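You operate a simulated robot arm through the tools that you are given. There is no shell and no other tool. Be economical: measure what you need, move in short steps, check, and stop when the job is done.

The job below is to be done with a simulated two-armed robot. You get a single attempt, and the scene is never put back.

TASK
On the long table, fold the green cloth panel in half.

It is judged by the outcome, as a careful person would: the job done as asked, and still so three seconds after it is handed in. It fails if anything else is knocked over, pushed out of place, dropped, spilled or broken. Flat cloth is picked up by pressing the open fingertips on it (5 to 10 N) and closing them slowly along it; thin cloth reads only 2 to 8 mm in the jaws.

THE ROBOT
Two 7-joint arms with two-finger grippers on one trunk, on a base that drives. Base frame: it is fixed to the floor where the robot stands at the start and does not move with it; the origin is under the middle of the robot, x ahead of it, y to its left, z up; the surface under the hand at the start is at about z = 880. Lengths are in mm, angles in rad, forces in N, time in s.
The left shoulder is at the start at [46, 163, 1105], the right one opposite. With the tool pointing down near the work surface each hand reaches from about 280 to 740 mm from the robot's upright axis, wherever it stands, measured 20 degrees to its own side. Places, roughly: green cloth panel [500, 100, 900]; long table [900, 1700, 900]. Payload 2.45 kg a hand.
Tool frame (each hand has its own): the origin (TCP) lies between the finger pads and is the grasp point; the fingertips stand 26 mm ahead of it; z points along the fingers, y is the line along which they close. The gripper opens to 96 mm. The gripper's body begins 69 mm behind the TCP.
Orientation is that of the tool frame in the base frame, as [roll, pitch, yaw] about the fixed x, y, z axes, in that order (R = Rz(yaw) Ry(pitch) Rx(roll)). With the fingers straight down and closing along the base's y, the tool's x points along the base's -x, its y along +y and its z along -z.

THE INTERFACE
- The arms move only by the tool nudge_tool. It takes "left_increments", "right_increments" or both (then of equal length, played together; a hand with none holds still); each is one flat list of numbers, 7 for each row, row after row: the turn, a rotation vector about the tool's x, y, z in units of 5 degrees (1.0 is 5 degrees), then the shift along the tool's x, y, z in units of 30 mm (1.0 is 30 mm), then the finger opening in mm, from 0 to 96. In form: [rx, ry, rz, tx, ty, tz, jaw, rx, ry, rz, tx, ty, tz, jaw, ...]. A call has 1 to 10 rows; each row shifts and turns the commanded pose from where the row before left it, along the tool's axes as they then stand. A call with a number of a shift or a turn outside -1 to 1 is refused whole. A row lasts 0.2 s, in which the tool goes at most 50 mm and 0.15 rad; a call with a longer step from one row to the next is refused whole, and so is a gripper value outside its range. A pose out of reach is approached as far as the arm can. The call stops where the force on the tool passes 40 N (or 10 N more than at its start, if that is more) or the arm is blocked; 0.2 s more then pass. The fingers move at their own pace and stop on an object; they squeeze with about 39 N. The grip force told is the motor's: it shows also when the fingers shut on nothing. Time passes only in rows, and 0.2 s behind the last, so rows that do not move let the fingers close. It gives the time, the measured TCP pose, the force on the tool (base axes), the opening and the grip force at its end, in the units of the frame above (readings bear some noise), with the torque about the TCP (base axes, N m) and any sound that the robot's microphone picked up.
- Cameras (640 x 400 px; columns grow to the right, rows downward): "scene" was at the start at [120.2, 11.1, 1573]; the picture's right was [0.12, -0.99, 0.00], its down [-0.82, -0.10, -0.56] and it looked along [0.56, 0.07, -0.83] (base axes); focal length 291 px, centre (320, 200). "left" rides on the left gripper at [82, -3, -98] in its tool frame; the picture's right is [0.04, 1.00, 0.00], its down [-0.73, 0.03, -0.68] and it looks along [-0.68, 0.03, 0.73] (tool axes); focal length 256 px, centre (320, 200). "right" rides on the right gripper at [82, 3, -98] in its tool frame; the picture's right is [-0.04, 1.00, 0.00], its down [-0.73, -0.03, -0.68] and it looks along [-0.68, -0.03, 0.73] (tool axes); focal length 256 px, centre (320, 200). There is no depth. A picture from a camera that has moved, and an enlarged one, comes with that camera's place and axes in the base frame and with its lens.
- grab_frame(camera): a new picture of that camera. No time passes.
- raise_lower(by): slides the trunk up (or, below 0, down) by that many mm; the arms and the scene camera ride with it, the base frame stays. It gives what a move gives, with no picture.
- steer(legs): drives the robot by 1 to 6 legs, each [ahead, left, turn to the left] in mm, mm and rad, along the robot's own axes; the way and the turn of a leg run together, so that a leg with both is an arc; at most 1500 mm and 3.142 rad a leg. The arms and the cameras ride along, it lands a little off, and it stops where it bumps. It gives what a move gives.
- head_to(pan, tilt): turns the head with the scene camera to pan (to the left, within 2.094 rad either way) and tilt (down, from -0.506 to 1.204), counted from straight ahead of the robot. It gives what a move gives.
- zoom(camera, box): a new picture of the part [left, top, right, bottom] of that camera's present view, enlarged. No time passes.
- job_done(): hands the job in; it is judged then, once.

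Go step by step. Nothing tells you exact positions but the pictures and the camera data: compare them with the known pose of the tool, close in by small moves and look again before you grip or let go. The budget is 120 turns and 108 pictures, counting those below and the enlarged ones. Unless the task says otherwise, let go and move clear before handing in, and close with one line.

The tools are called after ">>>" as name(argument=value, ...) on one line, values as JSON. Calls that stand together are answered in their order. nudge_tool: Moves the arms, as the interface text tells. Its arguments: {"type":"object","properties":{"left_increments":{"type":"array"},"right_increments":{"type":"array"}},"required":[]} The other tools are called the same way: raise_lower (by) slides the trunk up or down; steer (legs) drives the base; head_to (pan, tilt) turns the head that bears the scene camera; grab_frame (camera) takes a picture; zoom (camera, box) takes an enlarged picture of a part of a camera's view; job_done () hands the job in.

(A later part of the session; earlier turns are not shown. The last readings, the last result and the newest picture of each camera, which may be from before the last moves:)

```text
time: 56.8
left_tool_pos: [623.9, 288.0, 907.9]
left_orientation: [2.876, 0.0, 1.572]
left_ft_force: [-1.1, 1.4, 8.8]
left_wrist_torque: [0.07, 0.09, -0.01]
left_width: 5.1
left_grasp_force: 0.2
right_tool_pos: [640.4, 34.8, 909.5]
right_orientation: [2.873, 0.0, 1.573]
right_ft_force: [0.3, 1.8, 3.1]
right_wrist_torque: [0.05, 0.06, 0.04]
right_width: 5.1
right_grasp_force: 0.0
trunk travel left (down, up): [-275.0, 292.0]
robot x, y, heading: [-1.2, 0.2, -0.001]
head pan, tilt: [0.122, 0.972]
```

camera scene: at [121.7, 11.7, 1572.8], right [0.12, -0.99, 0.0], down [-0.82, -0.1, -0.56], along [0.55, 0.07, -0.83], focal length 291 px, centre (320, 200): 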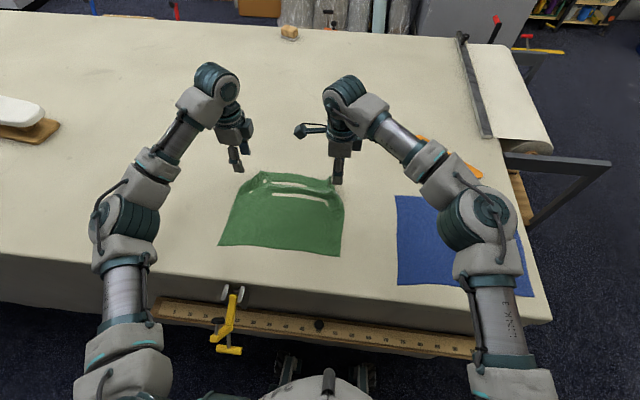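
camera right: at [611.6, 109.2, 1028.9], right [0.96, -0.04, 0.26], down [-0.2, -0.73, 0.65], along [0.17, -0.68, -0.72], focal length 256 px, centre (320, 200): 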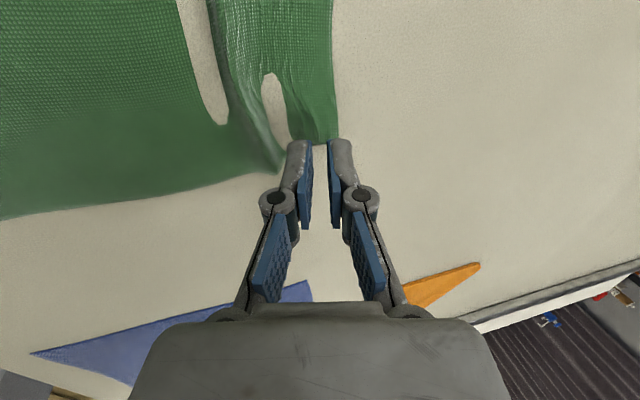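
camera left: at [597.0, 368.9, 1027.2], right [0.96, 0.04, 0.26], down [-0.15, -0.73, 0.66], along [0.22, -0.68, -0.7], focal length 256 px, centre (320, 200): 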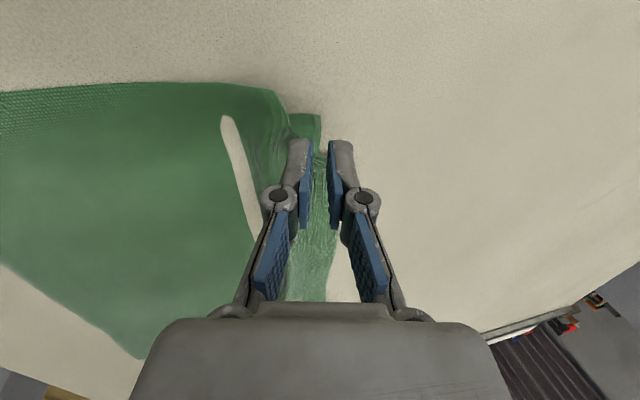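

>>> nudge_tool(left_increments=[0, 0, 0, 0, 0, 0, 6, 0, 0, 0, 0, 0.16, 0.043, 6, 0, 0, 0, 0, 0.16, 0.043, 6, 0, 0, 0, 0, 0.16, 0.043, 6, 0, 0, 0, 0, 0.16, 0.043, 6, 0, 0, 0, 0, 0.16, 0.043, 6, 0, 0, 0, 0, 0.16, 0.043, 6, 0, 0, 0, 0, 0.16, 0.043, 6], right_increments=[0, 0, 0, 0, 0, 0.04, 6, 0, 0, 0, -0.07, 0.08, 0.022, 6, 0, 0, 0, -0.07, 0.08, 0.022, 6, 0, 0, 0, -0.07, 0.08, 0.022, 6, 0, 0, 0, -0.07, 0.08, 0.022, 6, 0, 0, 0, -0.07, 0.08, 0.022, 6, 0, 0, 0, -0.07, 0.08, 0.022, 6, 0, 0, 0, -0.07, 0.08, 0.022, 6])

>>> grab_frame(camera="left")

>>> grab_frame(camera="right")

>>> zoom(camera="scene", box=[200, 155, 360, 265])

```text
time: 58.6
left_tool_pos: [658.8, 289.0, 908.1]
left_orientation: [2.875, 0.003, 1.57]
left_ft_force: [-2.9, -4.5, 7.6]
left_wrist_torque: [-0.09, 0.12, 0.02]
left_width: 6.2
left_grasp_force: 0.1
right_tool_pos: [657.3, 19.5, 909.2]
right_orientation: [2.875, 0.001, 1.575]
right_ft_force: [-6.5, 8.9, 18.9]
right_wrist_torque: [0.19, 0.25, 0.0]
right_width: 4.8
right_grasp_force: 0.0
trunk travel left (down, up): [-275.0, 292.0]
robot x, y, heading: [2.1, -3.1, 0.003]
head pan, tilt: [0.122, 0.972]
```

```text
45 pictures are left
camera left: at [629.1, 369.2, 1003.3], right [0.96, 0.04, 0.26], down [-0.15, -0.73, 0.66], along [0.22, -0.68, -0.7], focal length 256 px, centre (320, 200)
```

left: 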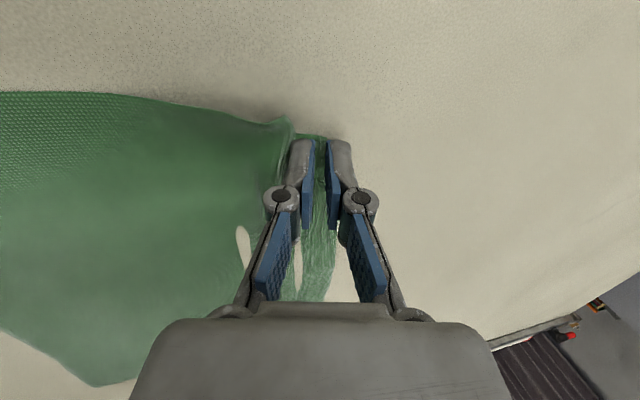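

```text
44 pictures are left
camera right: at [633.0, 100.8, 1005.1], right [0.96, -0.04, 0.26], down [-0.2, -0.74, 0.65], along [0.17, -0.68, -0.72], focal length 256 px, centre (320, 200)
```

right: 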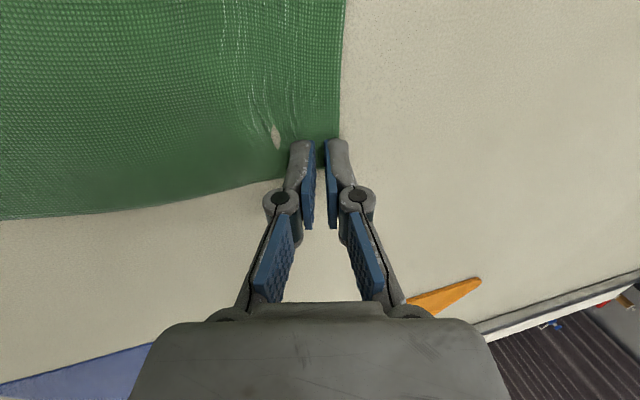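

```text
3.64 times, centred on (280, 210) of scene
camera zoom: at [113.8, 12.3, 1573.7], right [0.12, -0.99, 0.0], down [-0.82, -0.1, -0.56], along [0.56, 0.07, -0.83], focal length 1059 px, centre (466, 164)
```

zoom: 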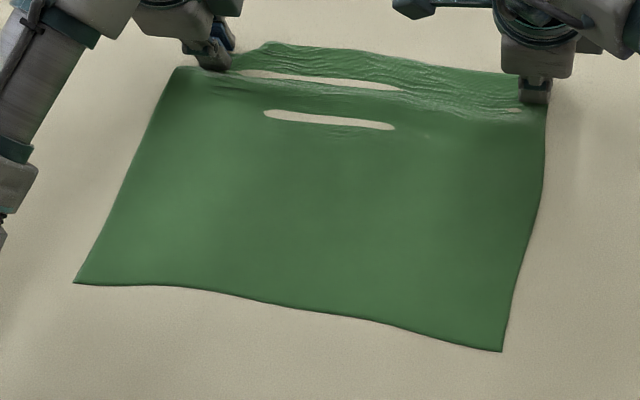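

The ridge is mostly gone, but the whole cloth slid about 20 mm away and turned slightly. I'll press near its front part and drag it back towards the robot, which also stretches it flat.

>>> nudge_tool(left_increments=[0, 0, 0, 0, 0.259, -0.966, 6, 0, 0, 0, 0, -0.966, -0.259, 6, 0, 0, 0, 0, -0.966, -0.259, 6, 0, 0, 0, 0, -0.966, -0.259, 6, 0, 0, 0, 0, -0.966, -0.259, 6, 0, 0, 0, 0, -0.966, -0.259, 6, 0, 0, 0, 0, -0.966, -0.259, 6, 0, 0, 0, 0, -0.1, 0.4, 6], right_increments=[0, 0, 0, 0, 0.259, -0.966, 6, 0, 0, 0, 0.15, -0.966, -0.259, 6, 0, 0, 0, 0.15, -0.966, -0.259, 6, 0, 0, 0, 0.15, -0.966, -0.259, 6, 0, 0, 0, 0.15, -0.966, -0.259, 6, 0, 0, 0, 0.15, -0.966, -0.259, 6, 0, 0, 0, 0.15, -0.966, -0.259, 6, 0, 0, 0, 0, -0.1, 0.4, 6])

>>> grab_frame(camera="scene")

```text
time: 60.4
left_tool_pos: [482.9, 289.0, 925.2]
left_orientation: [2.882, 0.0, 1.571]
left_ft_force: [0.1, -0.1, 0.2]
left_wrist_torque: [0.03, -0.01, 0.0]
left_width: 5.5
left_grasp_force: 0.0
right_tool_pos: [480.4, 45.4, 922.9]
right_orientation: [2.877, 0.002, 1.575]
right_ft_force: [-1.1, 0.4, 0.7]
right_wrist_torque: [-0.01, 0.02, -0.04]
right_width: 5.9
right_grasp_force: 0.0
trunk travel left (down, up): [-275.0, 292.0]
robot x, y, heading: [-2.3, 1.9, 0.0]
head pan, tilt: [0.122, 0.972]
```

```text
42 pictures are left
camera scene: at [121.6, 12.6, 1572.7], right [0.12, -0.99, 0.0], down [-0.82, -0.1, -0.56], along [0.55, 0.07, -0.83], focal length 291 px, centre (320, 200)
```

scene: 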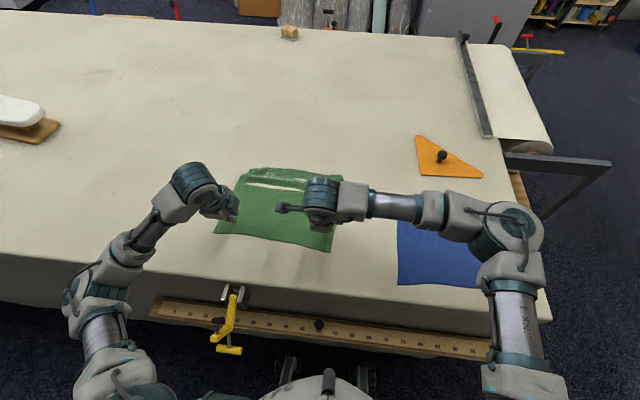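

>>> nudge_tool(left_increments=[0, 0, 0, 0, -0.06, 0.25, 6, 0, 0, 0, 0, -0.05, 0.2, 6, 0, 0, 0, 0, -0.02, 0.08, 6, 0, 0, 0, 0, -0.01, 0.04, 6], right_increments=[0, 0, 0, 0, -0.06, 0.2, 6, 0, 0, 0, 0, -0.05, 0.17, 6, 0, 0, 0, 0, -0.02, 0.08, 6, 0, 0, 0, 0, -0.01, 0.04, 6])

```text
time: 61.4
left_tool_pos: [480.9, 287.9, 907.9]
left_orientation: [2.877, 0.0, 1.571]
left_ft_force: [0.1, 1.2, 3.6]
left_wrist_torque: [-0.01, 0.0, 0.02]
left_width: 5.1
left_grasp_force: 0.0
right_tool_pos: [475.9, 45.3, 910.3]
right_orientation: [2.877, 0.0, 1.575]
right_ft_force: [1.1, 0.2, 0.5]
right_wrist_torque: [0.0, 0.0, -0.01]
right_width: 5.2
right_grasp_force: 0.1
trunk travel left (down, up): [-275.0, 292.0]
robot x, y, heading: [-4.4, -1.4, 0.001]
head pan, tilt: [0.122, 0.972]
```

>>> nudge_tool(left_increments=[0, 0, 0, 0, -0.01, 0.045, 6, 0, 0, 0, -0.07, -0.21, -0.056, 6, 0, 0, 0, -0.07, -0.21, -0.056, 6, 0, 0, 0, -0.07, -0.21, -0.056, 6, 0, 0, 0, -0.07, -0.21, -0.056, 6, 0, 0, 0, -0.07, -0.21, -0.056, 6, 0, 0, 0, -0.07, -0.21, -0.056, 6, 0, 0, 0, -0.07, -0.21, -0.056, 6, 0, 0, 0, -0.07, -0.21, -0.056, 6, 0, 0, 0, -0.07, -0.21, -0.056, 6], right_increments=[0, 0, 0, 0, -0.03, 0.12, 6, 0, 0, 0, -0.07, -0.161, -0.043, 6, 0, 0, 0, -0.07, -0.161, -0.043, 6, 0, 0, 0, -0.07, -0.161, -0.043, 6, 0, 0, 0, -0.07, -0.161, -0.043, 6, 0, 0, 0, -0.07, -0.161, -0.043, 6, 0, 0, 0, -0.07, -0.161, -0.043, 6, 0, 0, 0, -0.07, -0.161, -0.043, 6, 0, 0, 0, -0.07, -0.161, -0.043, 6, 0, 0, 0, -0.07, -0.161, -0.043, 6])

>>> zoom(camera="scene", box=[180, 145, 380, 285])

```text
time: 63.6
left_tool_pos: [421.5, 269.6, 905.8]
left_orientation: [2.878, 0.0, 1.57]
left_ft_force: [1.5, 0.0, 2.7]
left_wrist_torque: [0.0, -0.01, 0.02]
left_width: 6.8
left_grasp_force: 0.1
right_tool_pos: [432.8, 26.0, 904.7]
right_orientation: [2.877, 0.003, 1.574]
right_ft_force: [1.7, 2.1, 8.3]
right_wrist_torque: [0.01, -0.04, 0.01]
right_width: 8.8
right_grasp_force: 15.5
trunk travel left (down, up): [-275.0, 292.0]
robot x, y, heading: [-0.2, -0.9, 0.0]
head pan, tilt: [0.122, 0.972]
```

```text
2.86 times, centred on (280, 215) of scene
camera zoom: at [118.2, 12.6, 1573.2], right [0.12, -0.99, 0.0], down [-0.82, -0.1, -0.56], along [0.56, 0.07, -0.83], focal length 832 px, centre (434, 157)
```

zoom: 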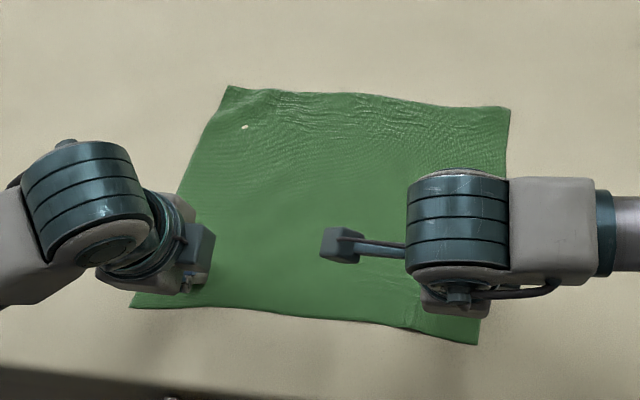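

The cloth is now flat and square: far edge at x≈649–658 (y 0–297), near edge at x≈393. I'll lift, straighten the tools to vertical and go to the far corners with the fingers lined up along x.

>>> nudge_tool(left_increments=[0, 0, 0, 0, 0.03, -0.1, 16, 0, 0, 0, 0, 0.259, -0.966, 26, 1, 0, 0, 0, 0, 0, 26, 1, 0, 0, 0, 0, 0, 26, 1, 0, 0, 0, 0, 0, 26], right_increments=[0, 0, 0, 0, 0.03, -0.1, 16, 0, 0, 0, 0, 0.259, -0.966, 26, 1, 0, 0, 0, 0, 0, 26, 1, 0, 0, 0, 0, 0, 26, 1, 0, 0, 0, 0, 0, 26])

>>> nudge_tool(left_increments=[0, 0, 0, 0, 0.97, 0, 26, 0, 0, 0, 0, 0.97, 0, 26, 0, 0, 0, 0, 0.97, 0, 26, 0, 0, 0, 0, 0.97, 0, 26, 0, 0, 0, 0, 0.97, 0, 26, 0, 0, 0, 0, 0.97, 0, 26, 0, 0, 0, 0, 0.97, 0, 26], right_increments=[0, 0, 0, 0, 0.96, 0, 26, 0, 0, 0, 0, 0.96, 0, 26, 0, 0, 0, 0, 0.96, 0, 26, 0, 0, 0, 0, 0.96, 0, 26, 0, 0, 0, 0, 0.96, 0, 26, 0, 0, 0, 0, 0.96, 0, 26, 0, 0, 0, 0, 0.96, 0, 26])

>>> grab_frame(camera="left")

>>> grab_frame(camera="right")

>>> zoom(camera="scene", box=[180, 145, 380, 285])

```text
time: 64.8
left_tool_pos: [421.7, 269.6, 938.8]
left_orientation: [-3.141, 0.002, 1.57]
left_ft_force: [0.0, 0.3, -0.1]
left_wrist_torque: [0.02, 0.06, 0.01]
left_width: 26.2
left_grasp_force: 0.0
right_tool_pos: [433.8, 26.7, 937.4]
right_orientation: [3.14, 0.0, 1.574]
right_ft_force: [0.7, -0.5, 0.2]
right_wrist_torque: [-0.04, 0.03, 0.0]
right_width: 26.1
right_grasp_force: 0.1
trunk travel left (down, up): [-275.0, 292.0]
robot x, y, heading: [-2.3, -0.3, -0.003]
head pan, tilt: [0.122, 0.972]
```

```text
time: 66.4
left_tool_pos: [625.7, 269.0, 937.3]
left_orientation: [3.141, 0.001, 1.572]
left_ft_force: [0.6, 0.4, -0.2]
left_wrist_torque: [-0.01, 0.01, -0.01]
left_width: 25.8
left_grasp_force: 0.1
right_tool_pos: [638.4, 27.1, 936.0]
right_orientation: [3.14, -0.001, 1.576]
right_ft_force: [-0.1, -0.5, -0.5]
right_wrist_torque: [0.0, -0.02, -0.02]
right_width: 26.1
right_grasp_force: 0.1
trunk travel left (down, up): [-275.0, 292.0]
robot x, y, heading: [-0.4, -1.2, -0.003]
head pan, tilt: [0.122, 0.972]
```

```text
40 pictures are left
camera left: at [622.6, 349.7, 1036.5], right [1.0, 0.04, 0.0], down [0.03, -0.73, 0.68], along [0.03, -0.68, -0.73], focal length 256 px, centre (320, 200)
```

left: 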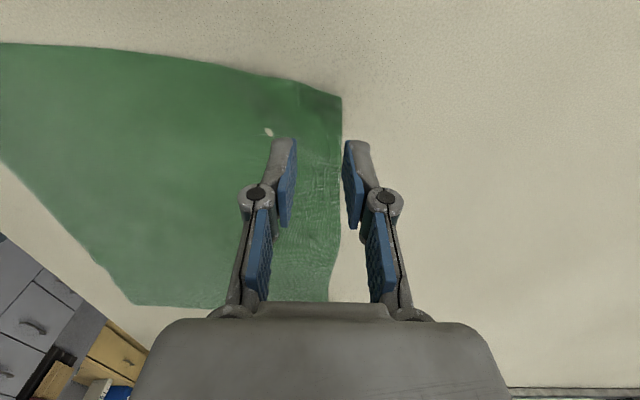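

```text
39 pictures are left
camera right: at [640.8, 108.7, 1035.1], right [1.0, -0.04, 0.0], down [-0.03, -0.73, 0.68], along [-0.02, -0.68, -0.73], focal length 256 px, centre (320, 200)
```

right: 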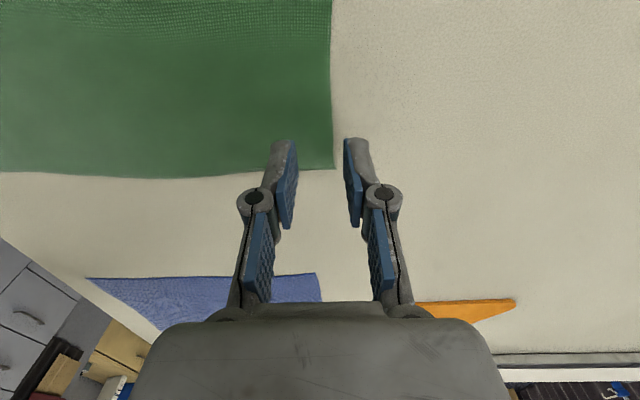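

```text
2.86 times, centred on (280, 215) of scene
camera zoom: at [123.6, 12.4, 1572.6], right [0.12, -0.99, 0.0], down [-0.82, -0.1, -0.56], along [0.55, 0.07, -0.83], focal length 832 px, centre (434, 157)
```

zoom: 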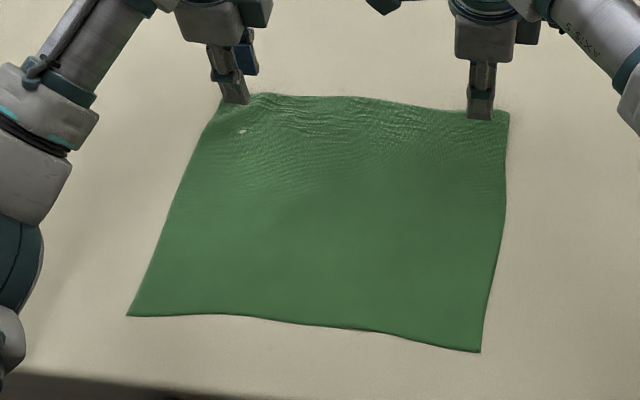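

The edge is at x≈641 (left) and 648 (right). I'll adjust and go down to light contact.

>>> nudge_tool(left_increments=[0, 0, 0, -0.07, -0.22, 0.4, 26, 0, 0, 0, 0, 0, 0.35, 26, 0, 0, 0, 0, 0, 0.15, 26, 0, 0, 0, 0, 0, 0.07, 26], right_increments=[0, 0, 0, -0.07, -0.4, 0.4, 26, 0, 0, 0, 0, 0, 0.3, 26, 0, 0, 0, 0, 0, 0.15, 26, 0, 0, 0, 0, 0, 0.07, 26])

>>> grab_frame(camera="left")

>>> grab_frame(camera="right")

```text
time: 67.4
left_tool_pos: [620.6, 267.4, 910.7]
left_orientation: [3.138, 0.0, 1.573]
left_ft_force: [0.6, -0.9, 0.1]
left_wrist_torque: [-0.02, -0.01, 0.0]
left_width: 26.1
left_grasp_force: 0.0
right_tool_pos: [624.6, 25.5, 909.8]
right_orientation: [3.137, 0.001, 1.575]
right_ft_force: [-0.7, 0.2, -0.2]
right_wrist_torque: [-0.02, 0.0, 0.02]
right_width: 26.0
right_grasp_force: 0.2
trunk travel left (down, up): [-275.0, 292.0]
robot x, y, heading: [-2.7, 1.8, -0.005]
head pan, tilt: [0.122, 0.972]
```

```text
37 pictures are left
camera left: at [617.1, 347.6, 1008.8], right [1.0, 0.04, 0.0], down [0.03, -0.73, 0.68], along [0.03, -0.68, -0.73], focal length 256 px, centre (320, 200)
```

left: 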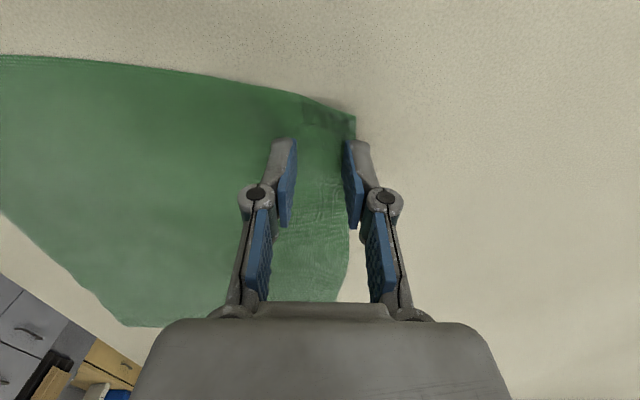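

```text
36 pictures are left
camera right: at [627.2, 106.2, 1009.3], right [1.0, -0.04, 0.0], down [-0.03, -0.73, 0.68], along [-0.02, -0.68, -0.73], focal length 256 px, centre (320, 200)
```

right: 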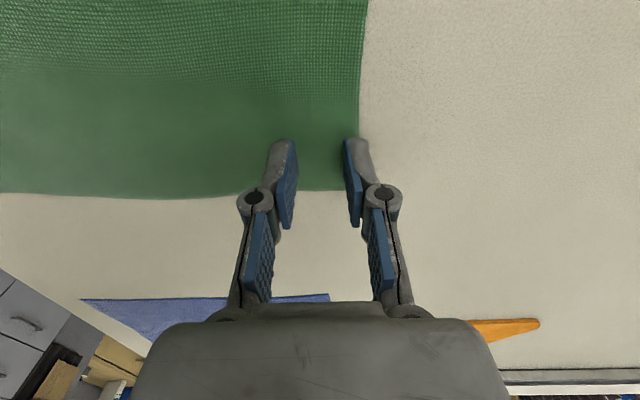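

Well placed. Now I'll press.

>>> nudge_tool(left_increments=[0, 0, 0, 0, 0, 0.07, 26, 0, 0, 0, 0, 0, 0.05, 26, 0, 0, 0, 0, 0, 0.03, 26, 0, 0, 0, 0, 0, 0, 26], right_increments=[0, 0, 0, 0, 0, 0.07, 26, 0, 0, 0, 0, 0, 0.05, 26, 0, 0, 0, 0, 0, 0.01, 26, 0, 0, 0, 0, 0, 0, 26])

```text
time: 68.4
left_tool_pos: [620.5, 265.7, 906.7]
left_orientation: [3.136, 0.002, 1.572]
left_ft_force: [0.7, 0.0, 8.4]
left_wrist_torque: [-0.04, 0.03, -0.04]
left_width: 26.2
left_grasp_force: 0.1
right_tool_pos: [623.9, 24.7, 906.7]
right_orientation: [3.137, 0.0, 1.574]
right_ft_force: [0.6, 1.3, 5.2]
right_wrist_torque: [0.06, 0.02, 0.0]
right_width: 26.4
right_grasp_force: 0.0
trunk travel left (down, up): [-275.0, 292.0]
robot x, y, heading: [-1.8, 1.7, -0.002]
head pan, tilt: [0.122, 0.972]
```

>>> nudge_tool(left_increments=[0, 0, 0, 0, 0, 0, 24, 0, 0, 0, 0, 0, 0, 21, 0, 0, 0, 0, 0, 0, 18, 0, 0, 0, 0, 0, 0, 15, 0, 0, 0, 0, 0, 0, 12, 0, 0, 0, 0, 0, 0, 9, 0, 0, 0, 0, 0, 0, 6, 0, 0, 0, 0, 0, 0, 3, 0, 0, 0, 0, 0, 0, 0, 0, 0, 0, 0, 0, 0, 0], right_increments=[0, 0, 0, 0, 0, 0.03, 24, 0, 0, 0, 0, 0, 0, 21, 0, 0, 0, 0, 0, 0, 18, 0, 0, 0, 0, 0, 0, 15, 0, 0, 0, 0, 0, 0, 12, 0, 0, 0, 0, 0, 0, 9, 0, 0, 0, 0, 0, 0, 6, 0, 0, 0, 0, 0, 0, 3, 0, 0, 0, 0, 0, 0, 0, 0, 0, 0, 0, 0, 0, 0])

>>> grab_frame(camera="left")

>>> grab_frame(camera="right")

```text
time: 70.6
left_tool_pos: [620.5, 266.5, 906.0]
left_orientation: [3.138, -0.001, 1.57]
left_ft_force: [0.9, 0.0, 0.8]
left_wrist_torque: [0.02, 0.02, 0.01]
left_width: 0.0
left_grasp_force: 28.4
right_tool_pos: [622.7, 24.3, 905.2]
right_orientation: [3.139, 0.002, 1.573]
right_ft_force: [0.3, -0.4, 14.6]
right_wrist_torque: [-0.03, 0.0, -0.04]
right_width: 0.0
right_grasp_force: 28.2
trunk travel left (down, up): [-275.0, 292.0]
robot x, y, heading: [-3.8, -3.7, 0.002]
head pan, tilt: [0.122, 0.972]
```

```text
35 pictures are left
camera left: at [616.5, 347.6, 1004.8], right [1.0, 0.04, 0.0], down [0.03, -0.73, 0.68], along [0.03, -0.68, -0.73], focal length 256 px, centre (320, 200)
```

left: 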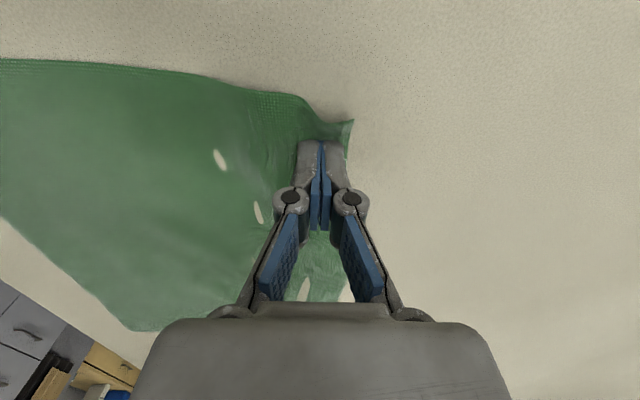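

```text
34 pictures are left
camera right: at [626.1, 105.8, 1005.1], right [1.0, -0.04, 0.0], down [-0.03, -0.73, 0.68], along [-0.02, -0.68, -0.73], focal length 256 px, centre (320, 200)
```

right: 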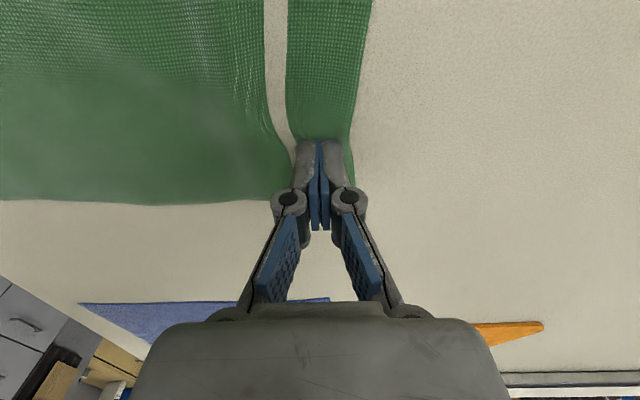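

Both read 0 mm. I'll lift a little to see whether anything is held.

>>> nudge_tool(left_increments=[0, 0, 0, 0, 0, -0.5, 0, 0, 0, 0, 0, 0, -0.5, 0], right_increments=[0, 0, 0, 0, 0, -0.5, 0, 0, 0, 0, 0, 0, -0.5, 0])

>>> zoom(camera="scene", box=[180, 145, 380, 285])

>>> grab_frame(camera="right")

```text
time: 71.2
left_tool_pos: [618.8, 266.5, 936.0]
left_orientation: [3.14, 0.0, 1.57]
left_ft_force: [-0.6, -0.1, -0.4]
left_wrist_torque: [-0.01, 0.01, -0.02]
left_width: 0.3
left_grasp_force: 28.6
right_tool_pos: [623.4, 24.0, 936.3]
right_orientation: [3.137, 0.002, 1.573]
right_ft_force: [0.5, 0.3, 0.2]
right_wrist_torque: [0.01, 0.01, -0.01]
right_width: 0.0
right_grasp_force: 29.0
trunk travel left (down, up): [-275.0, 292.0]
robot x, y, heading: [1.6, 1.3, -0.001]
head pan, tilt: [0.122, 0.972]
```

```text
2.86 times, centred on (280, 215) of scene
camera zoom: at [120.3, 11.5, 1573.0], right [0.12, -0.99, 0.0], down [-0.82, -0.1, -0.56], along [0.56, 0.07, -0.83], focal length 832 px, centre (434, 157)
```

zoom: 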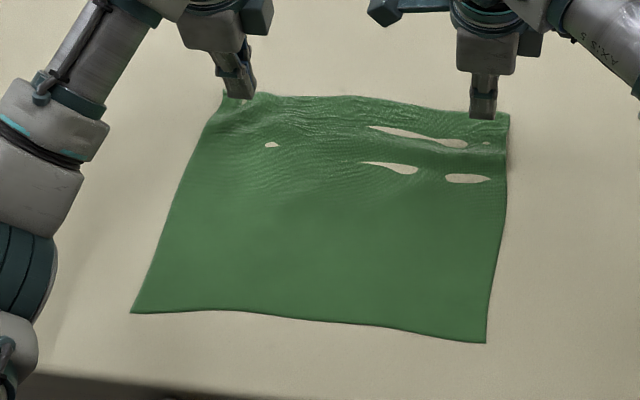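

```text
32 pictures are left
camera right: at [626.4, 105.3, 1035.2], right [1.0, -0.04, 0.0], down [-0.03, -0.73, 0.68], along [-0.02, -0.68, -0.73], focal length 256 px, centre (320, 200)
```

right: 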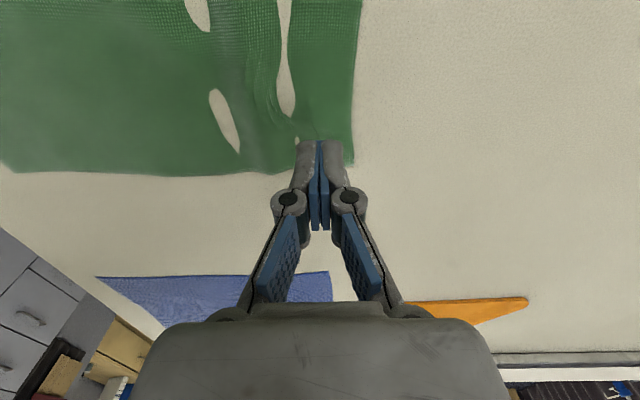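

Nothing is held; the earlier good pinches started from a 40 mm opening and firmer pressure. I'll retry with that.

>>> nudge_tool(left_increments=[0, 0, 0, 0, -0.2, 0, 20, 0, 0, 0, 0, 0, 0, 38, 0, 0, 0, 0, 0, 0.4, 38, 0, 0, 0, 0, 0, 0.3, 38, 0, 0, 0, 0, 0, 0.15, 38, 0, 0, 0, 0, 0, 0.1, 38, 0, 0, 0, 0, 0, 0.05, 38, 0, 0, 0, 0, 0, 0.0, 38], right_increments=[0, 0, 0, 0, -0.15, 0, 20, 0, 0, 0, 0, 0, 0, 38, 0, 0, 0, 0, 0, 0.4, 38, 0, 0, 0, 0, 0, 0.3, 38, 0, 0, 0, 0, 0, 0.15, 38, 0, 0, 0, 0, 0, 0.1, 38, 0, 0, 0, 0, 0, 0.05, 38, 0, 0, 0, 0, 0, 0.0, 38])

```text
time: 73.0
left_tool_pos: [613.9, 267.6, 907.5]
left_orientation: [3.137, 0.001, 1.572]
left_ft_force: [1.0, 2.0, 7.7]
left_wrist_torque: [0.06, -0.06, -0.01]
left_width: 38.7
left_grasp_force: 0.5
right_tool_pos: [618.0, 26.1, 907.4]
right_orientation: [3.14, 0.0, 1.575]
right_ft_force: [1.5, 0.7, 3.4]
right_wrist_torque: [0.02, 0.07, 0.01]
right_width: 38.5
right_grasp_force: 0.1
trunk travel left (down, up): [-275.0, 292.0]
robot x, y, heading: [0.3, 0.6, 0.001]
head pan, tilt: [0.122, 0.972]
```

>>> nudge_tool(left_increments=[0, 0, 0, 0, 0, 0.02, 38, 0, 0, 0, 0, 0, 0, 35, 0, 0, 0, 0, 0, 0, 32, 0, 0, 0, 0, 0, 0, 29, 0, 0, 0, 0, 0, 0, 26, 0, 0, 0, 0, 0, 0, 23, 0, 0, 0, 0, 0, 0, 20], right_increments=[0, 0, 0, 0, 0, 0.05, 38, 0, 0, 0, 0, 0, 0, 35, 0, 0, 0, 0, 0, 0, 32, 0, 0, 0, 0, 0, 0, 29, 0, 0, 0, 0, 0, 0, 26, 0, 0, 0, 0, 0, 0, 23, 0, 0, 0, 0, 0, 0, 20])

>>> grab_frame(camera="left")

>>> grab_frame(camera="right")

```text
time: 74.6
left_tool_pos: [611.7, 266.4, 906.6]
left_orientation: [3.136, 0.0, 1.569]
left_ft_force: [0.1, -0.7, 7.3]
left_wrist_torque: [-0.04, 0.06, -0.04]
left_width: 19.0
left_grasp_force: 0.0
right_tool_pos: [616.4, 25.3, 908.2]
right_orientation: [3.135, 0.0, 1.574]
right_ft_force: [-3.8, 2.6, 31.5]
right_wrist_torque: [0.1, 0.46, -0.03]
right_width: 20.8
right_grasp_force: 0.1
trunk travel left (down, up): [-275.0, 292.0]
robot x, y, heading: [-0.8, 3.3, 0.002]
head pan, tilt: [0.122, 0.972]
```

```text
31 pictures are left
camera left: at [607.5, 347.6, 1005.7], right [1.0, 0.04, 0.01], down [0.03, -0.73, 0.68], along [0.03, -0.68, -0.73], focal length 256 px, centre (320, 200)
```

left: 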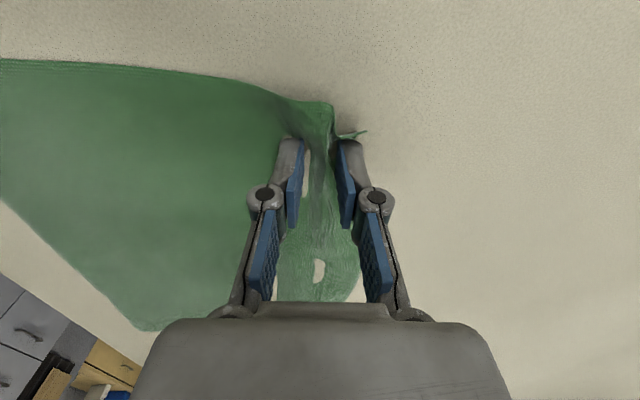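

```text
30 pictures are left
camera right: at [618.7, 105.7, 1006.2], right [1.0, -0.04, 0.01], down [-0.03, -0.73, 0.68], along [-0.02, -0.68, -0.73], focal length 256 px, centre (320, 200)
```

right: 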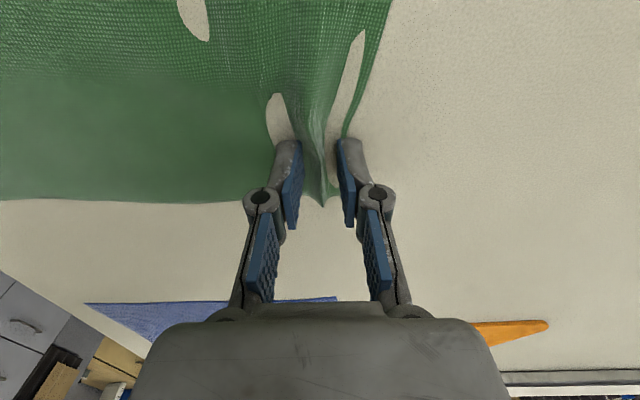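

Good rucks have formed on both sides. I'll finish closing, easing the right hand's pressure slightly.

>>> nudge_tool(left_increments=[0, 0, 0, 0, 0, 0.01, 17, 0, 0, 0, 0, 0, 0, 14, 0, 0, 0, 0, 0, 0, 11, 0, 0, 0, 0, 0, 0, 8, 0, 0, 0, 0, 0, 0, 5, 0, 0, 0, 0, 0, 0, 2, 0, 0, 0, 0, 0, 0, 0, 0, 0, 0, 0, 0, 0, 0], right_increments=[0, 0, 0, 0, 0, -0.03, 17, 0, 0, 0, 0, 0, 0, 14, 0, 0, 0, 0, 0, 0, 11, 0, 0, 0, 0, 0, -0.01, 8, 0, 0, 0, 0, 0, 0, 5, 0, 0, 0, 0, 0, 0, 2, 0, 0, 0, 0, 0, 0, 0, 0, 0, 0, 0, 0, 0, 0])

```text
time: 76.4
left_tool_pos: [612.9, 265.6, 907.8]
left_orientation: [3.137, -0.001, 1.571]
left_ft_force: [-0.4, -0.5, 3.6]
left_wrist_torque: [-0.01, 0.13, 0.0]
left_width: 4.8
left_grasp_force: 40.3
right_tool_pos: [617.6, 24.5, 907.5]
right_orientation: [3.138, 0.0, 1.575]
right_ft_force: [0.4, -0.2, 23.8]
right_wrist_torque: [-0.09, 0.03, 0.08]
right_width: 2.3
right_grasp_force: 27.7
trunk travel left (down, up): [-275.0, 292.0]
robot x, y, heading: [2.7, 2.4, 0.003]
head pan, tilt: [0.122, 0.972]
```

Both hands grip (4.8 and 2.3 mm). Now I'll lift along the first part of the arc.

>>> nudge_tool(left_increments=[0, 0, 0, 0, 0, -0.67, 0, 0, 0, 0, 0, -0.2, -0.73, 0, 0, 0, 0, 0, -0.4, -0.67, 0, 0, 0, 0, 0, -0.6, -0.6, 0, 0, 0, 0, 0, -0.73, -0.47, 0], right_increments=[0, 0, 0, 0, 0, -0.67, 0, 0, 0, 0, 0, -0.2, -0.73, 0, 0, 0, 0, 0, -0.4, -0.67, 0, 0, 0, 0, 0, -0.6, -0.6, 0, 0, 0, 0, 0, -0.73, -0.47, 0])

>>> zoom(camera="scene", box=[180, 145, 380, 285])

```text
time: 77.6
left_tool_pos: [554.8, 266.4, 999.5]
left_orientation: [3.139, 0.003, 1.569]
left_ft_force: [-1.2, 1.3, -0.9]
left_wrist_torque: [-0.11, -0.07, 0.02]
left_width: 1.5
left_grasp_force: 29.6
right_tool_pos: [558.9, 25.0, 1001.0]
right_orientation: [3.139, 0.0, 1.576]
right_ft_force: [0.9, 0.3, -5.8]
right_wrist_torque: [-0.01, -0.25, 0.06]
right_width: 1.5
right_grasp_force: 32.4
trunk travel left (down, up): [-275.0, 292.0]
robot x, y, heading: [-1.6, -2.6, 0.005]
head pan, tilt: [0.122, 0.972]
```

```text
2.86 times, centred on (280, 215) of scene
camera zoom: at [118.3, 11.8, 1573.2], right [0.12, -0.99, 0.0], down [-0.82, -0.1, -0.56], along [0.56, 0.07, -0.83], focal length 832 px, centre (434, 157)
```

zoom: 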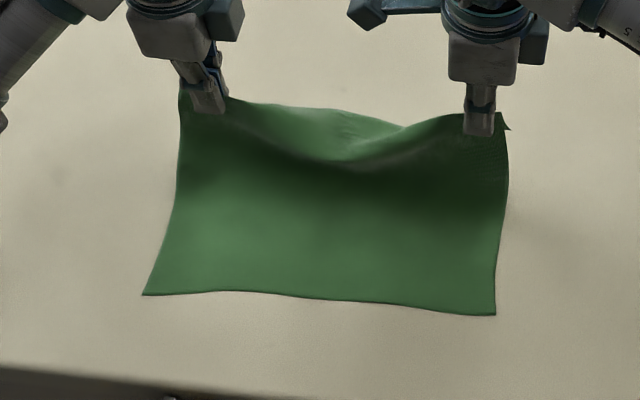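

Both sides are held. The near edge slid a little and is now at x≈405 (left) and 424 (right), so I'll adapt to that. I'll carry it over while gradually tilting the fingers away from the robot.

>>> nudge_tool(left_increments=[-1, 0, 0, 0, -0.533, -0.067, 0, -1, 0, 0, 0, -0.531, -0.046, 0, -1, 0, 0, 0, -0.543, 0.006, 0, -1, 0, 0, 0, -0.535, 0.064, 0, -1, 0, 0, 0, -0.541, 0.122, 0, -1, 0, 0, 0, -0.562, 0.179, 0, -1, 0, 0, 0, -0.534, 0.192, 0], right_increments=[-1, 0, 0, 0, -0.467, -0.067, 0, -1, 0, 0, 0, -0.465, -0.041, 0, -1, 0, 0, 0, -0.477, 0.017, 0, -1, 0, 0, 0, -0.47, 0.081, 0, -1, 0, 0, 0, -0.488, 0.142, 0, -1, 0, 0, 0, -0.514, 0.202, 0, -1, 0, 0, 0, -0.494, 0.215, 0])

>>> zoom(camera="scene", box=[180, 145, 380, 285])

>>> grab_frame(camera="left")

```text
time: 79.2
left_tool_pos: [452.6, 268.0, 957.7]
left_orientation: [2.525, 0.003, 1.571]
left_ft_force: [-0.5, 0.3, 0.2]
left_wrist_torque: [0.0, 0.03, 0.02]
left_width: 4.8
left_grasp_force: 30.2
right_tool_pos: [471.8, 25.5, 958.2]
right_orientation: [2.526, 0.001, 1.576]
right_ft_force: [0.8, 0.2, -1.0]
right_wrist_torque: [-0.03, 0.06, -0.03]
right_width: 4.2
right_grasp_force: 30.0
trunk travel left (down, up): [-275.0, 292.0]
robot x, y, heading: [-0.5, 1.8, 0.002]
head pan, tilt: [0.122, 0.972]
```

```text
2.86 times, centred on (280, 215) of scene
camera zoom: at [117.0, 12.2, 1573.2], right [0.12, -0.99, 0.0], down [-0.82, -0.1, -0.56], along [0.56, 0.07, -0.83], focal length 832 px, centre (434, 157)
```

zoom: 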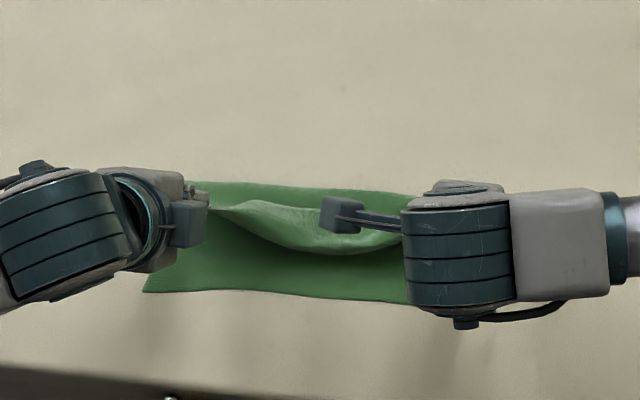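

```text
27 pictures are left
camera left: at [393.0, 347.6, 1036.0], right [0.82, 0.04, 0.58], down [-0.37, -0.73, 0.57], along [0.45, -0.68, -0.58], focal length 256 px, centre (320, 200)
```

left: 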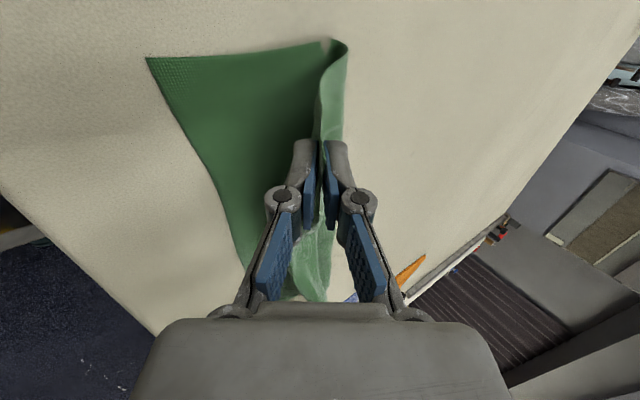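

>>> nudge_tool(left_increments=[-1, 0, 0, 0, -0.494, 0.183, 0, -1, 0, 0, 0, -0.457, 0.182, 0, 0, 0, 0, 0, -0.401, 0.212, 0], right_increments=[-1, 0, 0, 0, -0.467, 0.202, 0, -1, 0, 0, 0, -0.432, 0.203, 0, 0, 0, 0, 0, -0.389, 0.224, 0])

>>> grab_frame(camera="left")

>>> grab_frame(camera="right")

```text
time: 80.0
left_tool_pos: [447.8, 269.8, 917.1]
left_orientation: [2.352, -0.001, 1.57]
left_ft_force: [0.9, -1.0, 1.0]
left_wrist_torque: [-0.01, 0.13, 0.02]
left_width: 5.0
left_grasp_force: 38.5
left hand out of reach, approached as far as the arm can: row 2
right_tool_pos: [454.9, 24.0, 917.8]
right_orientation: [2.353, 0.001, 1.577]
right_ft_force: [3.1, -0.2, -2.5]
right_wrist_torque: [-0.01, -0.02, -0.02]
right_width: 5.1
right_grasp_force: 28.8
trunk travel left (down, up): [-275.0, 292.0]
robot x, y, heading: [0.0, 1.8, -0.002]
head pan, tilt: [0.122, 0.972]
```

```text
26 pictures are left
camera left: at [374.5, 350.2, 984.7], right [0.7, 0.04, 0.71], down [-0.46, -0.73, 0.5], along [0.54, -0.68, -0.5], focal length 256 px, centre (320, 200)
```

left: 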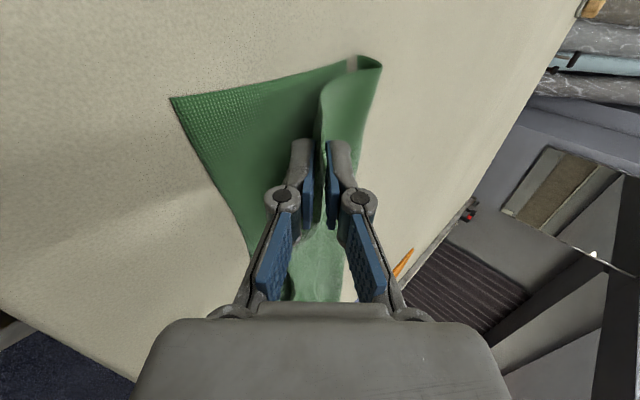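

```text
25 pictures are left
camera right: at [386.8, 104.8, 990.3], right [0.7, -0.04, 0.71], down [-0.5, -0.74, 0.46], along [0.5, -0.68, -0.54], focal length 256 px, centre (320, 200)
```

right: 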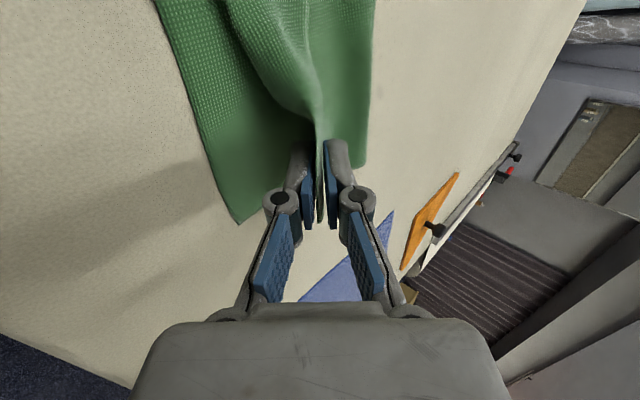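

The flap lies well. The left hand hit its near-side limit, so I'll reduce its tilt a bit, bring it closer, and lower both.

>>> nudge_tool(left_increments=[1, 0, 0, 0, -0.19, -0.094, 0, 1, 0, 0, 0, -0.218, -0.052, 0, 0, 0, 0, 0, -0.076, 0.109, 0, 0, 0, 0, 0, -0.04, 0.06, 0], right_increments=[0, 0, 0, 0, -0.0825, 0.0825, 0, 0, 0, 0, 0, -0.0825, 0.0825, 0, 0, 0, 0, 0, -0.0825, 0.0825, 0, 0, 0, 0, 0, -0.02, 0.02, 0])

>>> grab_frame(camera="left")

```text
time: 81.0
left_tool_pos: [432.6, 267.1, 906.6]
left_orientation: [2.524, 0.0, 1.571]
left_ft_force: [4.9, -0.4, 13.6]
left_wrist_torque: [0.01, -0.16, -0.05]
left_width: 1.4
left_grasp_force: 29.7
right_tool_pos: [454.1, 24.1, 907.8]
right_orientation: [2.351, -0.001, 1.574]
right_ft_force: [-0.2, 0.8, 0.4]
right_wrist_torque: [-0.01, -0.02, -0.01]
right_width: 1.8
right_grasp_force: 29.6
trunk travel left (down, up): [-275.0, 292.0]
robot x, y, heading: [-2.9, -0.8, 0.0]
head pan, tilt: [0.122, 0.972]
```

```text
24 pictures are left
camera left: at [373.3, 348.7, 986.0], right [0.81, 0.04, 0.58], down [-0.37, -0.73, 0.57], along [0.45, -0.68, -0.58], focal length 256 px, centre (320, 200)
```

left: 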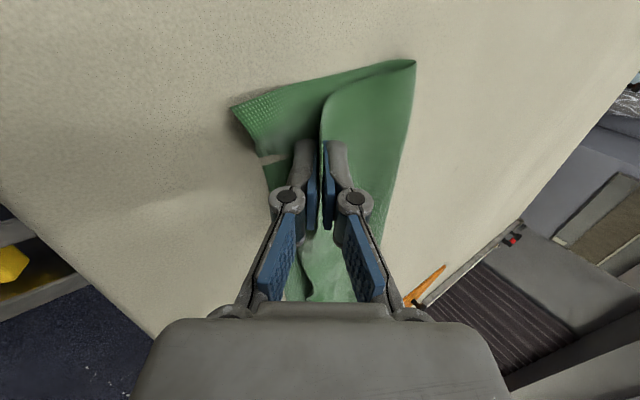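

Left is in contact. I'll release gently with a small rise, withdrawing along the fingers.

>>> nudge_tool(left_increments=[0, 0, 0, 0, 0.05, -0.08, 4, 0, 0, 0, 0, 0.05, -0.08, 10, 0, 0, 0, 0, 0.05, -0.08, 16, 0, 0, 0, 0, 0, 0, 20, 0, 0, 0, 0, 0, -0.8, 20, 0, 0, 0, 0, 0.2, -1, 20, 0, 0, 0, 0.5, 0.5, -0.7, 20, 0, 0, 0, 1, 0.5, -0.7, 20, 0, 0, 0, 1, 0.4, -0.6, 20, 0, 0, 0, 1, 0, 0, 20], right_increments=[0, 0, 0, 0, 0.0, 0.0, 4, 0, 0, 0, 0, 0.05, -0.05, 10, 0, 0, 0, 0, 0.06, -0.06, 16, 0, 0, 0, 0, 0, 0, 20, 0, 0, 0, 0, 0, -0.8, 20, 0, 0, 0, 0, 0.2, -1, 20, 0, 0, 0, -0.5, 0.5, -0.6, 20, 0, 0, 0, -1, 0.5, -0.6, 20, 0, 0, 0, -1, 0.4, -0.5, 20, 0, 0, 0, -1, 0, 0, 20])

>>> zoom(camera="scene", box=[180, 165, 380, 290])

```text
time: 83.2
left_tool_pos: [419.7, 373.3, 1036.0]
left_orientation: [2.528, 0.0, 1.57]
left_ft_force: [-0.6, -0.3, 0.0]
left_wrist_torque: [0.02, 0.01, 0.05]
left_width: 19.7
left_grasp_force: 0.1
left hand out of reach, approached as far as the arm can: row 5, 6
right_tool_pos: [413.1, -82.3, 1021.7]
right_orientation: [2.35, 0.002, 1.577]
right_ft_force: [-1.2, 0.0, -0.2]
right_wrist_torque: [0.04, 0.02, 0.0]
right_width: 19.7
right_grasp_force: 0.0
trunk travel left (down, up): [-275.0, 292.0]
robot x, y, heading: [-0.7, 0.1, 0.0]
head pan, tilt: [0.122, 0.972]
```

```text
3.20 times, centred on (280, 228) of scene
camera zoom: at [116.3, 9.9, 1573.3], right [0.12, -0.99, 0.0], down [-0.82, -0.1, -0.56], along [0.56, 0.07, -0.83], focal length 932 px, centre (448, 112)
```

zoom: 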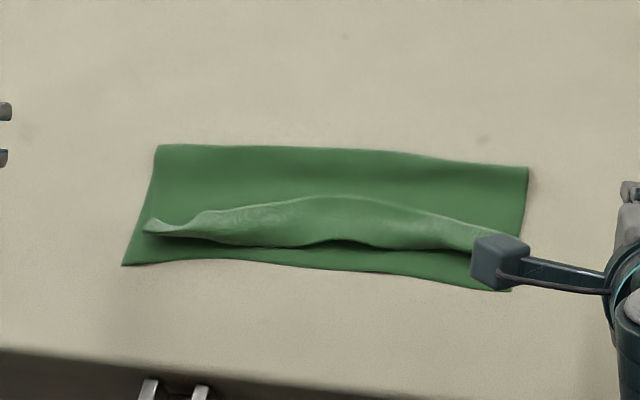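

The flap is folded over with a strip of about 25 mm along its front edge still turned up. I'll straighten the tools to vertical and sweep that strip over towards the robot.

>>> nudge_tool(left_increments=[1, 0, 0, 0, 0, 0, 10, 1, 0, 0, 0, 0, 0, 4, 1, 0, 0, 0, 0, 0, 2, 1, 0, 0, 0, 0, 0, 2, 1, 0, 0, 0, 0, 0, 2, 1, 0, 0, 0, 0, 0, 2, 1, 0, 0, 0, 0, 0, 2, 0, 0, 0, 0, 0.9, 0, 2, 0, 0, 0, 0, 0.9, 0, 2], right_increments=[1, 0, 0, 0, 0, 0, 10, 1, 0, 0, 0, 0, 0, 4, 1, 0, 0, 0, 0, 0, 2, 1, 0, 0, 0, 0, 0, 2, 1, 0, 0, 0, 0, 0, 2, 1, 0, 0, 0, 0, 0, 2, 1, 0, 0, 0, 0, 0, 2, 1, 0, 0, 0, 0, 0, 2, 1, 0, 0, 0, 0, 0, 2])

>>> grab_frame(camera="scene")

>>> zoom(camera="scene", box=[200, 175, 360, 275])

```text
time: 85.2
left_tool_pos: [475.4, 374.4, 1037.4]
left_orientation: [3.139, 0.0, 1.571]
left_ft_force: [-0.8, -0.6, -0.1]
left_wrist_torque: [0.0, 0.01, -0.02]
left_width: 1.9
left_grasp_force: 0.1
right_tool_pos: [415.6, -81.9, 1018.8]
right_orientation: [3.14, -0.001, 1.575]
right_ft_force: [-0.4, 0.8, 0.0]
right_wrist_torque: [-0.02, -0.01, -0.01]
right_width: 2.0
right_grasp_force: 0.0
trunk travel left (down, up): [-275.0, 292.0]
robot x, y, heading: [5.1, 0.0, -0.002]
head pan, tilt: [0.122, 0.972]
```

```text
22 pictures are left
camera scene: at [121.5, 11.2, 1572.8], right [0.12, -0.99, 0.0], down [-0.82, -0.1, -0.56], along [0.55, 0.07, -0.83], focal length 291 px, centre (320, 200)
```

scene: 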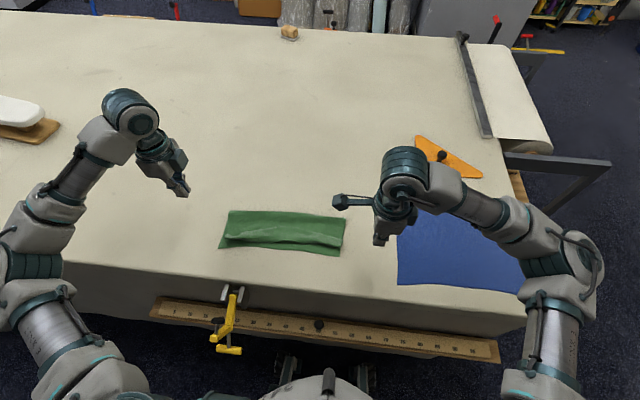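

```text
4.00 times, centred on (280, 225) of scene
camera zoom: at [121.5, 11.2, 1572.8], right [0.12, -0.99, 0.0], down [-0.82, -0.1, -0.56], along [0.55, 0.07, -0.83], focal length 1165 px, centre (480, 100)
```

zoom: 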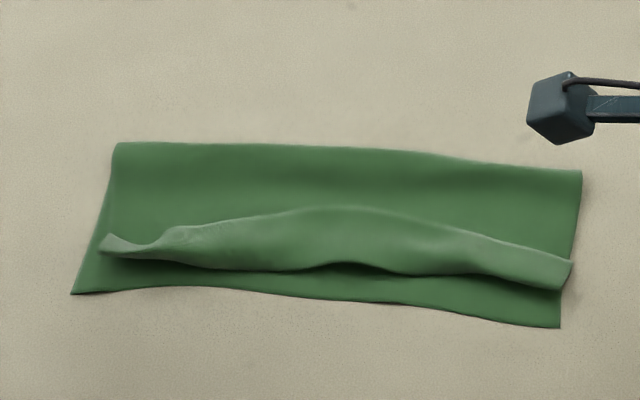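

>>> nudge_tool(left_increments=[0, 0, 0, -0.93, 0, 0.89, 2, 0, 0, 0, -0.93, 0, 0.89, 2, 0, 0, 0, -0.93, 0, 0.89, 2, 0, 0, 0, -0.93, 0, 0.89, 2, 0, 0, 0, 0, 0, 0.5, 2], right_increments=[0, 0, 0, 0.85, 0.6, 0.74, 2, 0, 0, 0, 0.85, 0.6, 0.74, 2, 0, 0, 0, 0.85, 0.6, 0.74, 2, 0, 0, 0, 0.85, 0.6, 0.74, 2, 0, 0, 0, 0, 0, 0.5, 2])

>>> grab_frame(camera="left")

>>> grab_frame(camera="right")

```text
time: 86.4
left_tool_pos: [474.4, 263.5, 916.5]
left_orientation: [3.138, 0.002, 1.57]
left_ft_force: [0.3, -0.2, 0.2]
left_wrist_torque: [0.0, 0.0, 0.01]
left_width: 2.0
left_grasp_force: 0.1
right_tool_pos: [486.7, 22.5, 916.9]
right_orientation: [3.139, 0.002, 1.575]
right_ft_force: [-0.3, -0.1, 0.0]
right_wrist_torque: [-0.02, -0.01, -0.02]
right_width: 2.2
right_grasp_force: 0.1
trunk travel left (down, up): [-275.0, 292.0]
robot x, y, heading: [3.0, 2.8, -0.003]
head pan, tilt: [0.122, 0.972]
```

```text
20 pictures are left
camera left: at [469.7, 344.0, 1014.2], right [1.0, 0.04, 0.0], down [0.03, -0.73, 0.68], along [0.03, -0.68, -0.73], focal length 256 px, centre (320, 200)
```

left: 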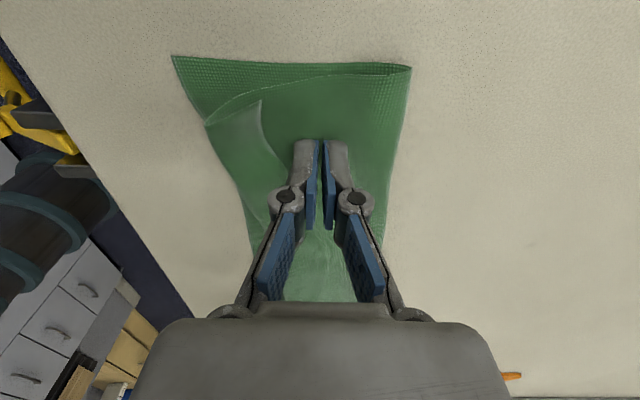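

```text
19 pictures are left
camera right: at [489.6, 103.2, 1016.2], right [1.0, -0.04, 0.0], down [-0.03, -0.73, 0.68], along [-0.02, -0.68, -0.73], focal length 256 px, centre (320, 200)
```

right: 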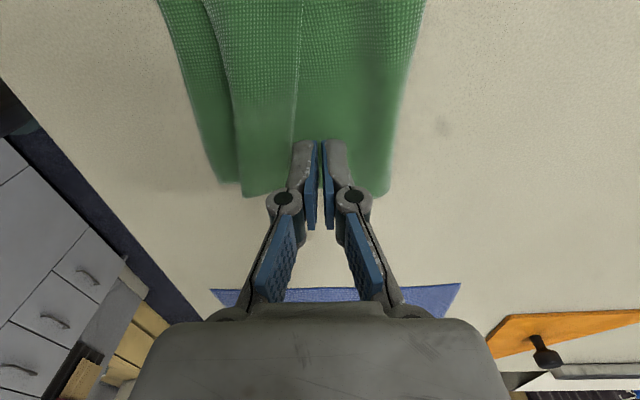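

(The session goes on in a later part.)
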